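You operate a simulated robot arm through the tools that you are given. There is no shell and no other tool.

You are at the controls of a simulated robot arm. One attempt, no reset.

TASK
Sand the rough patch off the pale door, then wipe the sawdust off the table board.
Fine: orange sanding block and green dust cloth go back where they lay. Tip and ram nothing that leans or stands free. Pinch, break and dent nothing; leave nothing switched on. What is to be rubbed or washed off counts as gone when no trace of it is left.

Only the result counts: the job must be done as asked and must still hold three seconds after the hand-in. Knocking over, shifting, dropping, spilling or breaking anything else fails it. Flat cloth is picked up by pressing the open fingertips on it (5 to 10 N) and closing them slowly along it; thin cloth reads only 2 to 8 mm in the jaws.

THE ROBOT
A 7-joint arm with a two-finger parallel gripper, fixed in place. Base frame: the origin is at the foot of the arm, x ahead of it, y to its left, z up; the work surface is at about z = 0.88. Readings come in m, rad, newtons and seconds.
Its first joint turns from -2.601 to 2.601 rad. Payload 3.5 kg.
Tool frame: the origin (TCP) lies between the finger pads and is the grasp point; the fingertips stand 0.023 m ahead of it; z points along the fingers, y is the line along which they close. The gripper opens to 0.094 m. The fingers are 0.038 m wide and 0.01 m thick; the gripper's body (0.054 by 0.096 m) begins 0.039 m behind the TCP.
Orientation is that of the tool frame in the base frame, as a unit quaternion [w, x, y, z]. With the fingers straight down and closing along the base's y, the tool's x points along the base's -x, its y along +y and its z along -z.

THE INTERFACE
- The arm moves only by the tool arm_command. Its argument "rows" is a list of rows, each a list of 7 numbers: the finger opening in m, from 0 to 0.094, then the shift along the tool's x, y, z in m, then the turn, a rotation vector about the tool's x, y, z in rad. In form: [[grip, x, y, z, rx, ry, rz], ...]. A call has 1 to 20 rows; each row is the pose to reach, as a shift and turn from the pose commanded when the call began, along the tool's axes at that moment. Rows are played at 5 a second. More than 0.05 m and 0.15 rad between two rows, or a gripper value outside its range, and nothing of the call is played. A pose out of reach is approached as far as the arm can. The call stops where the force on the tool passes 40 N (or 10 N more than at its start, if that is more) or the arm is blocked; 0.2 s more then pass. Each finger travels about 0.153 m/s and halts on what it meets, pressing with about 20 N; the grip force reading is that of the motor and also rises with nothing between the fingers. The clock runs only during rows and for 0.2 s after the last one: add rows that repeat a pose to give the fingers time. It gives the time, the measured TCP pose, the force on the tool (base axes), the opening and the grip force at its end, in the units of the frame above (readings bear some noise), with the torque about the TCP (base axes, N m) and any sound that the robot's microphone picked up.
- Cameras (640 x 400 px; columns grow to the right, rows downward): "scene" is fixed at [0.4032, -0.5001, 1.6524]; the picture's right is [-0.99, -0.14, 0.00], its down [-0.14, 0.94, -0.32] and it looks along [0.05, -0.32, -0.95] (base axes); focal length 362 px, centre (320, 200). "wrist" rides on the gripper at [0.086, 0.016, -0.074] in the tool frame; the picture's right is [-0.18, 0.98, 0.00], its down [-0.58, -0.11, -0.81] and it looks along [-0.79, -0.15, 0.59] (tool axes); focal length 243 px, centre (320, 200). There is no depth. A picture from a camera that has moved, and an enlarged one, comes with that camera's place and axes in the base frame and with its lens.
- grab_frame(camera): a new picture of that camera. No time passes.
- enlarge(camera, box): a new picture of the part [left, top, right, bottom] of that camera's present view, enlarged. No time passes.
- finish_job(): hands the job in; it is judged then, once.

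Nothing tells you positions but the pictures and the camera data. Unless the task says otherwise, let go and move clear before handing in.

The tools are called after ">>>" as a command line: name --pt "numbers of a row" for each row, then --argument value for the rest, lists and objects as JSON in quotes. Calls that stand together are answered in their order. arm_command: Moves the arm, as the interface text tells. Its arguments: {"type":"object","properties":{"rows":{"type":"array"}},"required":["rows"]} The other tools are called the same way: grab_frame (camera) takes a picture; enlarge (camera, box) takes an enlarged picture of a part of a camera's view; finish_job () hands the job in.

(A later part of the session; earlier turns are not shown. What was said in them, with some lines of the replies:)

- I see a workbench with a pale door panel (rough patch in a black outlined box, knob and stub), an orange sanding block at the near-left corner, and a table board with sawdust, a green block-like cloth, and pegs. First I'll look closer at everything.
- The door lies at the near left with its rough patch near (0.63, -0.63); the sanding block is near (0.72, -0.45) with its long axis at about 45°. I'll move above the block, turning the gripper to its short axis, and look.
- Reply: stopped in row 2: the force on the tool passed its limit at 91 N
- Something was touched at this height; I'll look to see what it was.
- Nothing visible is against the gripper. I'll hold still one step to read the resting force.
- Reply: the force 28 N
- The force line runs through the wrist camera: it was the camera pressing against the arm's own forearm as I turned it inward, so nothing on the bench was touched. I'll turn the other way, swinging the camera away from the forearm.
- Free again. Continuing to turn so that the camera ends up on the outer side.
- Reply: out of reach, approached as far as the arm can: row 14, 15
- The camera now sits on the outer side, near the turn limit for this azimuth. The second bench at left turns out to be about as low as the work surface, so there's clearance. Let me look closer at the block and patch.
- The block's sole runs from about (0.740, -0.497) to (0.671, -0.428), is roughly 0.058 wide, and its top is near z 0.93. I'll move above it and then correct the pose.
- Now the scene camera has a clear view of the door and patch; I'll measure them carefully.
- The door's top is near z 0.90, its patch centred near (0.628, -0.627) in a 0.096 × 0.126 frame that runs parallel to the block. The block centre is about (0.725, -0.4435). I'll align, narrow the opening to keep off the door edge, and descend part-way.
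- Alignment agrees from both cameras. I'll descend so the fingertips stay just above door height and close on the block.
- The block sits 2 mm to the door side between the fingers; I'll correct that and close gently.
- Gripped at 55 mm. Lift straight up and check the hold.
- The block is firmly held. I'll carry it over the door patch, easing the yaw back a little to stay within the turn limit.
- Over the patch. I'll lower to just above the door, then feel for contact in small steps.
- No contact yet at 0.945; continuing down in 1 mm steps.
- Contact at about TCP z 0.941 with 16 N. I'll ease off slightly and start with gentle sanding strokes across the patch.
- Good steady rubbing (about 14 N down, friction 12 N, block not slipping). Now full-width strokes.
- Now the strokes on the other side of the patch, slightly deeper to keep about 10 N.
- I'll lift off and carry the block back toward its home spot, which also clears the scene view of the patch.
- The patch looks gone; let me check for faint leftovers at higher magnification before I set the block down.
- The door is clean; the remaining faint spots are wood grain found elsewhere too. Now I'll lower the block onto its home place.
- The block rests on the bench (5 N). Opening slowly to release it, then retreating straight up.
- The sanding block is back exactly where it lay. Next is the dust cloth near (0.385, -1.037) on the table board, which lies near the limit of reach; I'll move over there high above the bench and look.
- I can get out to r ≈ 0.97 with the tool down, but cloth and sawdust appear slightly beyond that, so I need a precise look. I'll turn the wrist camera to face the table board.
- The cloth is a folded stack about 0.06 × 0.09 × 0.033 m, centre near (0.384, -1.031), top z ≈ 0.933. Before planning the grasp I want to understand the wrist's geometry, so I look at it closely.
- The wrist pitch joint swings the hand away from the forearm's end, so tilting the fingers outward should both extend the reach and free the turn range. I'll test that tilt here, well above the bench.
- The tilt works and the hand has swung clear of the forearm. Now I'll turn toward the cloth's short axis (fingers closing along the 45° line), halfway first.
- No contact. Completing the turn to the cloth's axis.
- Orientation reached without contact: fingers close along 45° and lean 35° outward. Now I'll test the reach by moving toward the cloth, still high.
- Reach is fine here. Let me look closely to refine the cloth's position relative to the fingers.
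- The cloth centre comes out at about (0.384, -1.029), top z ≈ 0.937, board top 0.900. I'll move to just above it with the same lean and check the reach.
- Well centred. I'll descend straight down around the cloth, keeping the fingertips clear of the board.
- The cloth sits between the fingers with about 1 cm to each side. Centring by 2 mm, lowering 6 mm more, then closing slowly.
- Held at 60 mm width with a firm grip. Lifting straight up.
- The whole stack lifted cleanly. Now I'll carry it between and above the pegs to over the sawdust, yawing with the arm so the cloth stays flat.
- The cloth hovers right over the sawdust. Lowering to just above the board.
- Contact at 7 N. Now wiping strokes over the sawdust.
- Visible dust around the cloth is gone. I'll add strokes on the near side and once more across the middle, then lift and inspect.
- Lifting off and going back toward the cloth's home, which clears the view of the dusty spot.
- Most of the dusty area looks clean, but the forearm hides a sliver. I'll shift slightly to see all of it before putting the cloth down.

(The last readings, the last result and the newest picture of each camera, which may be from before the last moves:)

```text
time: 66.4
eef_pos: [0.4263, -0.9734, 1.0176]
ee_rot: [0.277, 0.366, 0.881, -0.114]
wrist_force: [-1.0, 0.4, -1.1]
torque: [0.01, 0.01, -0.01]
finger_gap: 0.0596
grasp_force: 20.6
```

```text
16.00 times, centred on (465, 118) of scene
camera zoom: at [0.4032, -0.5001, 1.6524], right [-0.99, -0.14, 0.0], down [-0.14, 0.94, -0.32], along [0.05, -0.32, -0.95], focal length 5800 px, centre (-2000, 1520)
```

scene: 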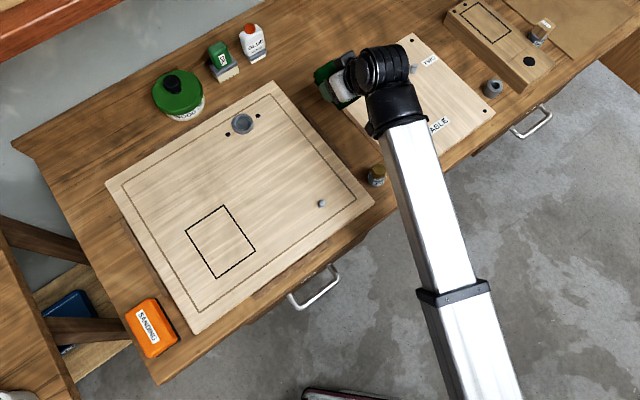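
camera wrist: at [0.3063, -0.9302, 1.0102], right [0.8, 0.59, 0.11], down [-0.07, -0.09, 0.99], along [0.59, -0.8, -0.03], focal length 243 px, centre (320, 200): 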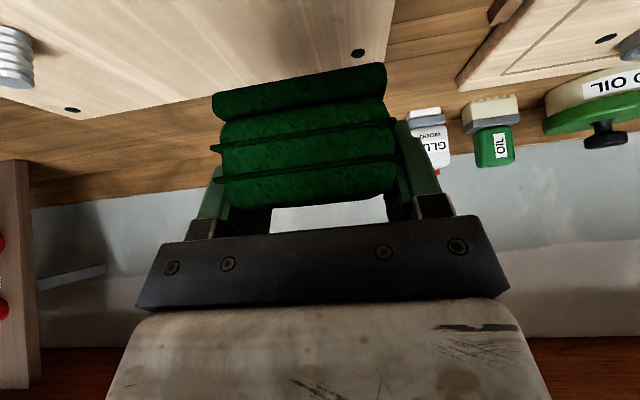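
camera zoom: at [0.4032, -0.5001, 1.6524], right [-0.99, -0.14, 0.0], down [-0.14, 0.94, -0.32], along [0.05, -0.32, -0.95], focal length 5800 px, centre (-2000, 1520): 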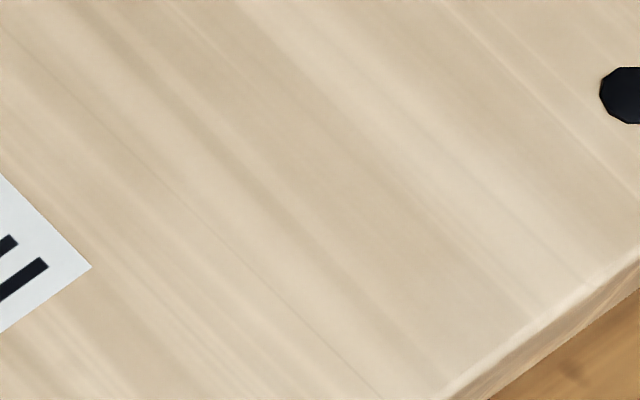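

The board is completely clean. Returning the cloth over its home spot and lowering most of the way.

>>> arm_command --pt "0.05 0.0038 -0.0236 0.0055 0 0 0" --pt "0.05 0.0077 -0.0471 0.0109 0 0 0" --pt "0.05 0.0115 -0.0707 0.0164 0 0 0" --pt "0.05 0.0115 -0.0707 0.0164 0 0 0" --pt "0.05 0.0258 -0.0707 0.0369 0 0 0" --pt "0.05 0.0373 -0.0707 0.0533 0 0 0" --pt "0.05 0.0436 -0.0707 0.0623 0 0 0" --pt "0.05 0.0436 -0.0707 0.0623 0 0 0"

>>> grab_frame --camera "wrist"

>>> enlarge --camera "scene" --box '[320, 50, 420, 130]'

```text
time: 68.2
eef_pos: [0.3753, -1.0233, 0.94]
ee_rot: [0.277, 0.366, 0.881, -0.115]
wrist_force: [-0.1, 0.0, -0.6]
torque: [0.0, -0.02, 0.0]
finger_gap: 0.0596
grasp_force: 19.6
```

```text
taken
camera wrist: at [0.3064, -0.9309, 0.9538], right [0.8, 0.59, 0.11], down [-0.07, -0.09, 0.99], along [0.59, -0.8, -0.03], focal length 243 px, centre (320, 200)
```

wrist: 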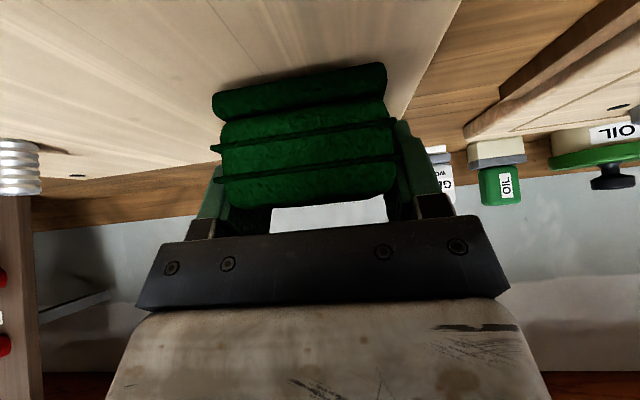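

```text
5.00 times, centred on (370, 90) of scene
camera zoom: at [0.4032, -0.5001, 1.6524], right [-0.99, -0.14, 0.0], down [-0.14, 0.94, -0.32], along [0.05, -0.32, -0.95], focal length 1812 px, centre (70, 750)
```

zoom: 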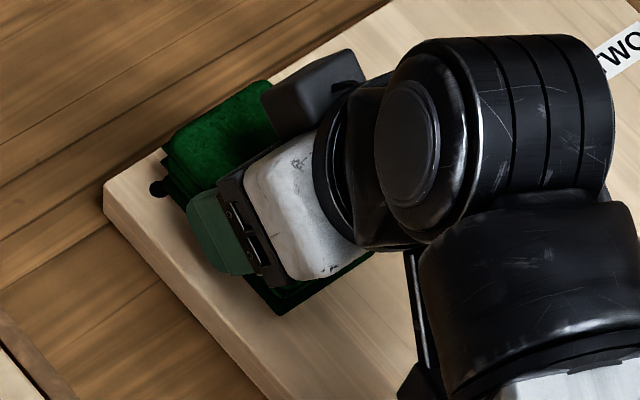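

In position, about 3 mm above the board. Lowering in small steps to contact.

>>> arm_command --pt "0.05 0.0006 0 0.0008 0 0 0" --pt "0.05 0.0013 0 0.0018 0 0 0"

```text
time: 68.8
eef_pos: [0.3738, -1.0241, 0.9381]
ee_rot: [0.277, 0.366, 0.881, -0.115]
wrist_force: [0.0, 0.6, -1.3]
torque: [-0.04, 0.01, -0.01]
finger_gap: 0.0595
grasp_force: 20.1
```

>>> arm_command --pt "0.05 0.0004 0 0.0006 0 0 0" --pt "0.05 0.0008 0 0.0011 0 0 0"

```text
time: 69.4
eef_pos: [0.3752, -1.0236, 0.9371]
ee_rot: [0.277, 0.365, 0.881, -0.115]
wrist_force: [0.5, 0.0, -1.4]
torque: [0.01, 0.0, 0.03]
finger_gap: 0.0593
grasp_force: 19.6
```

>>> arm_command --pt "0.05 0.0003 0 0.0004 0 0 0" --pt "0.05 0.0006 0 0.0008 0 0 0"

```text
time: 70.0
eef_pos: [0.3756, -1.0245, 0.9355]
ee_rot: [0.277, 0.366, 0.881, -0.115]
wrist_force: [-0.1, -0.4, 4.3]
torque: [0.12, 0.13, -0.01]
finger_gap: 0.0595
grasp_force: 19.7
```

The cloth rests on the board. Opening slowly, then rising straight up.

>>> arm_command --pt "0.058 0 0 0 0 0 0" --pt "0.06 0 0 0 0 0 0" --pt "0.063 0 0 0 0 0 0" --pt "0.068 0 0 0 0 0 0" --pt "0.074 0 0 0 0 0 0" --pt "0.08 0 0 0 0 0 0" --pt "0.086 0 0 0 0 0 0" --pt "0.088 0 0 0 0 0 0" --pt "0.088 -0.0029 0 -0.0041 0 0 0" --pt "0.088 -0.0115 0 -0.0164 0 0 0" --pt "0.088 -0.0287 0 -0.041 0 0 0" --pt "0.088 -0.0516 0 -0.0737 0 0 0" --pt "0.088 -0.0688 0 -0.0983 0 0 0" --pt "0.088 -0.0688 0 -0.0983 0 0 0"

>>> grab_frame --camera "wrist"

>>> enlarge --camera "scene" --box '[320, 50, 400, 130]'

```text
time: 73.0
eef_pos: [0.3755, -1.0243, 1.0558]
ee_rot: [0.276, 0.366, 0.881, -0.115]
wrist_force: [-1.3, -0.1, -0.2]
torque: [-0.04, 0.0, -0.02]
finger_gap: 0.0877
grasp_force: 0.0
```

```text
taken
camera wrist: at [0.3063, -0.9315, 1.0689], right [0.8, 0.59, 0.11], down [-0.07, -0.09, 0.99], along [0.59, -0.81, -0.03], focal length 243 px, centre (320, 200)
```

wrist: 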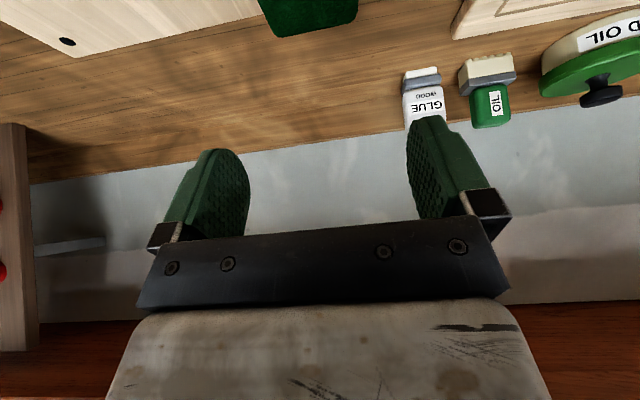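

```text
5.00 times, centred on (360, 90) of scene
camera zoom: at [0.4032, -0.5001, 1.6524], right [-0.99, -0.14, 0.0], down [-0.14, 0.94, -0.32], along [0.05, -0.32, -0.95], focal length 1812 px, centre (120, 750)
```

zoom: 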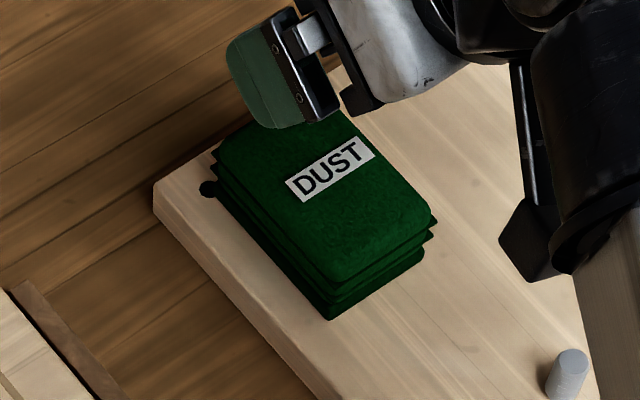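

The cloth lies exactly as before (same pixel corners). I'll retreat upward and inward, then do a final check of the whole scene.

>>> arm_command --pt "0.088 0.0174 0.0035 -0.0306 0 0 0" --pt "0.088 0.0349 0.0071 -0.0611 0 0 0" --pt "0.088 0.0524 0.0106 -0.0917 0 0 0" --pt "0.088 0.0698 0.0141 -0.1222 0 0 0" --pt "0.088 0.0698 0.0141 -0.1222 0 0 0"

>>> grab_frame --camera "scene"

>>> enlarge --camera "scene" --box '[320, 20, 520, 190]'

>>> enlarge --camera "scene" --box '[90, 180, 290, 380]'

```text
time: 74.2
eef_pos: [0.294, -0.9243, 1.1161]
ee_rot: [0.277, 0.366, 0.881, -0.116]
wrist_force: [0.2, -0.7, -0.4]
torque: [0.06, 0.02, -0.01]
finger_gap: 0.0877
grasp_force: 0.1
```

```text
taken
```

scene: 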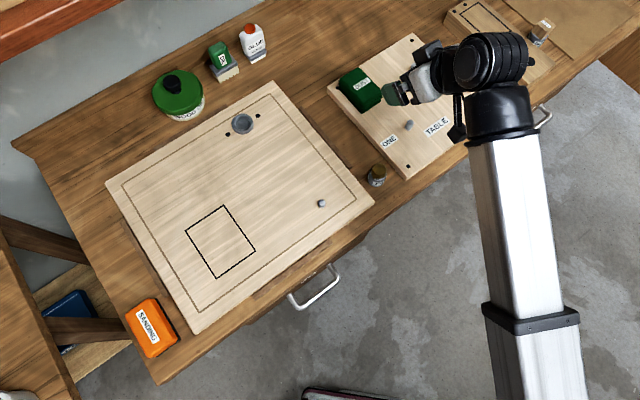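

```text
2.35 times, centred on (420, 105) of scene
camera zoom: at [0.4032, -0.5001, 1.6524], right [-0.99, -0.14, 0.0], down [-0.14, 0.94, -0.32], along [0.05, -0.32, -0.95], focal length 853 px, centre (85, 424)
```

zoom: 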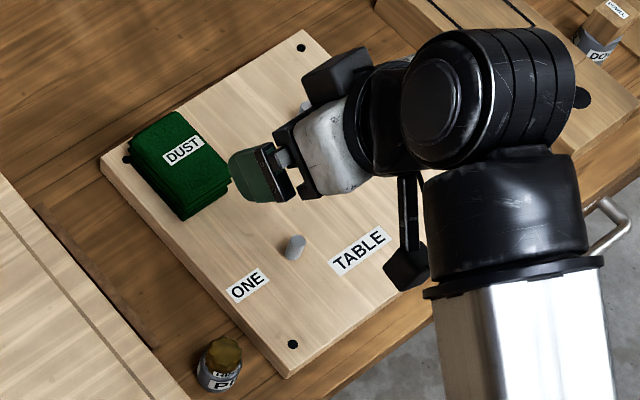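

```text
2.00 times, centred on (190, 280) of scene
camera zoom: at [0.4032, -0.5001, 1.6524], right [-0.99, -0.14, 0.0], down [-0.14, 0.94, -0.32], along [0.05, -0.32, -0.95], focal length 725 px, centre (580, 40)
```

zoom: 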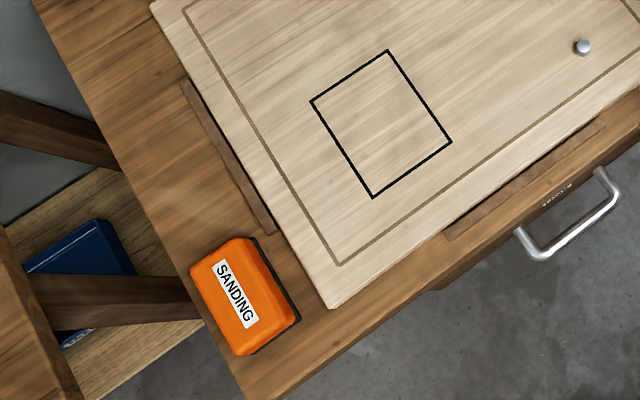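

Door and table board are clean, and the block and cloth are back in their original spots. Nothing else has moved, and the gripper is open and clear, so I'm handing in.

>>> finish_job

```text
The job is handed in.
```

I sanded the rough patch off the pale door and wiped the sawdust off the table board, then handed the job in. Zoomed views show no trace of either; the faint spots left on the door are wood grain that also shows outside the patch.

- **Sanding block and dust cloth:** both are back where they lay, matching their starting position in the scene camera.
- **Other objects:** nothing on the bench was touched, tipped or shifted that I could see.
- **One contact:** early on, turning the gripper pressed the wrist camera against the arm's own forearm and the move stopped at 91 N. I turned the other way from then on; nothing on the bench was involved.
- **Reach:** the cloth and the sawdust lay beyond the reach with the tool pointing down, so I handled them with the gripper leaning 35° outward.

The gripper was open, empty and clear of everything at hand-in.
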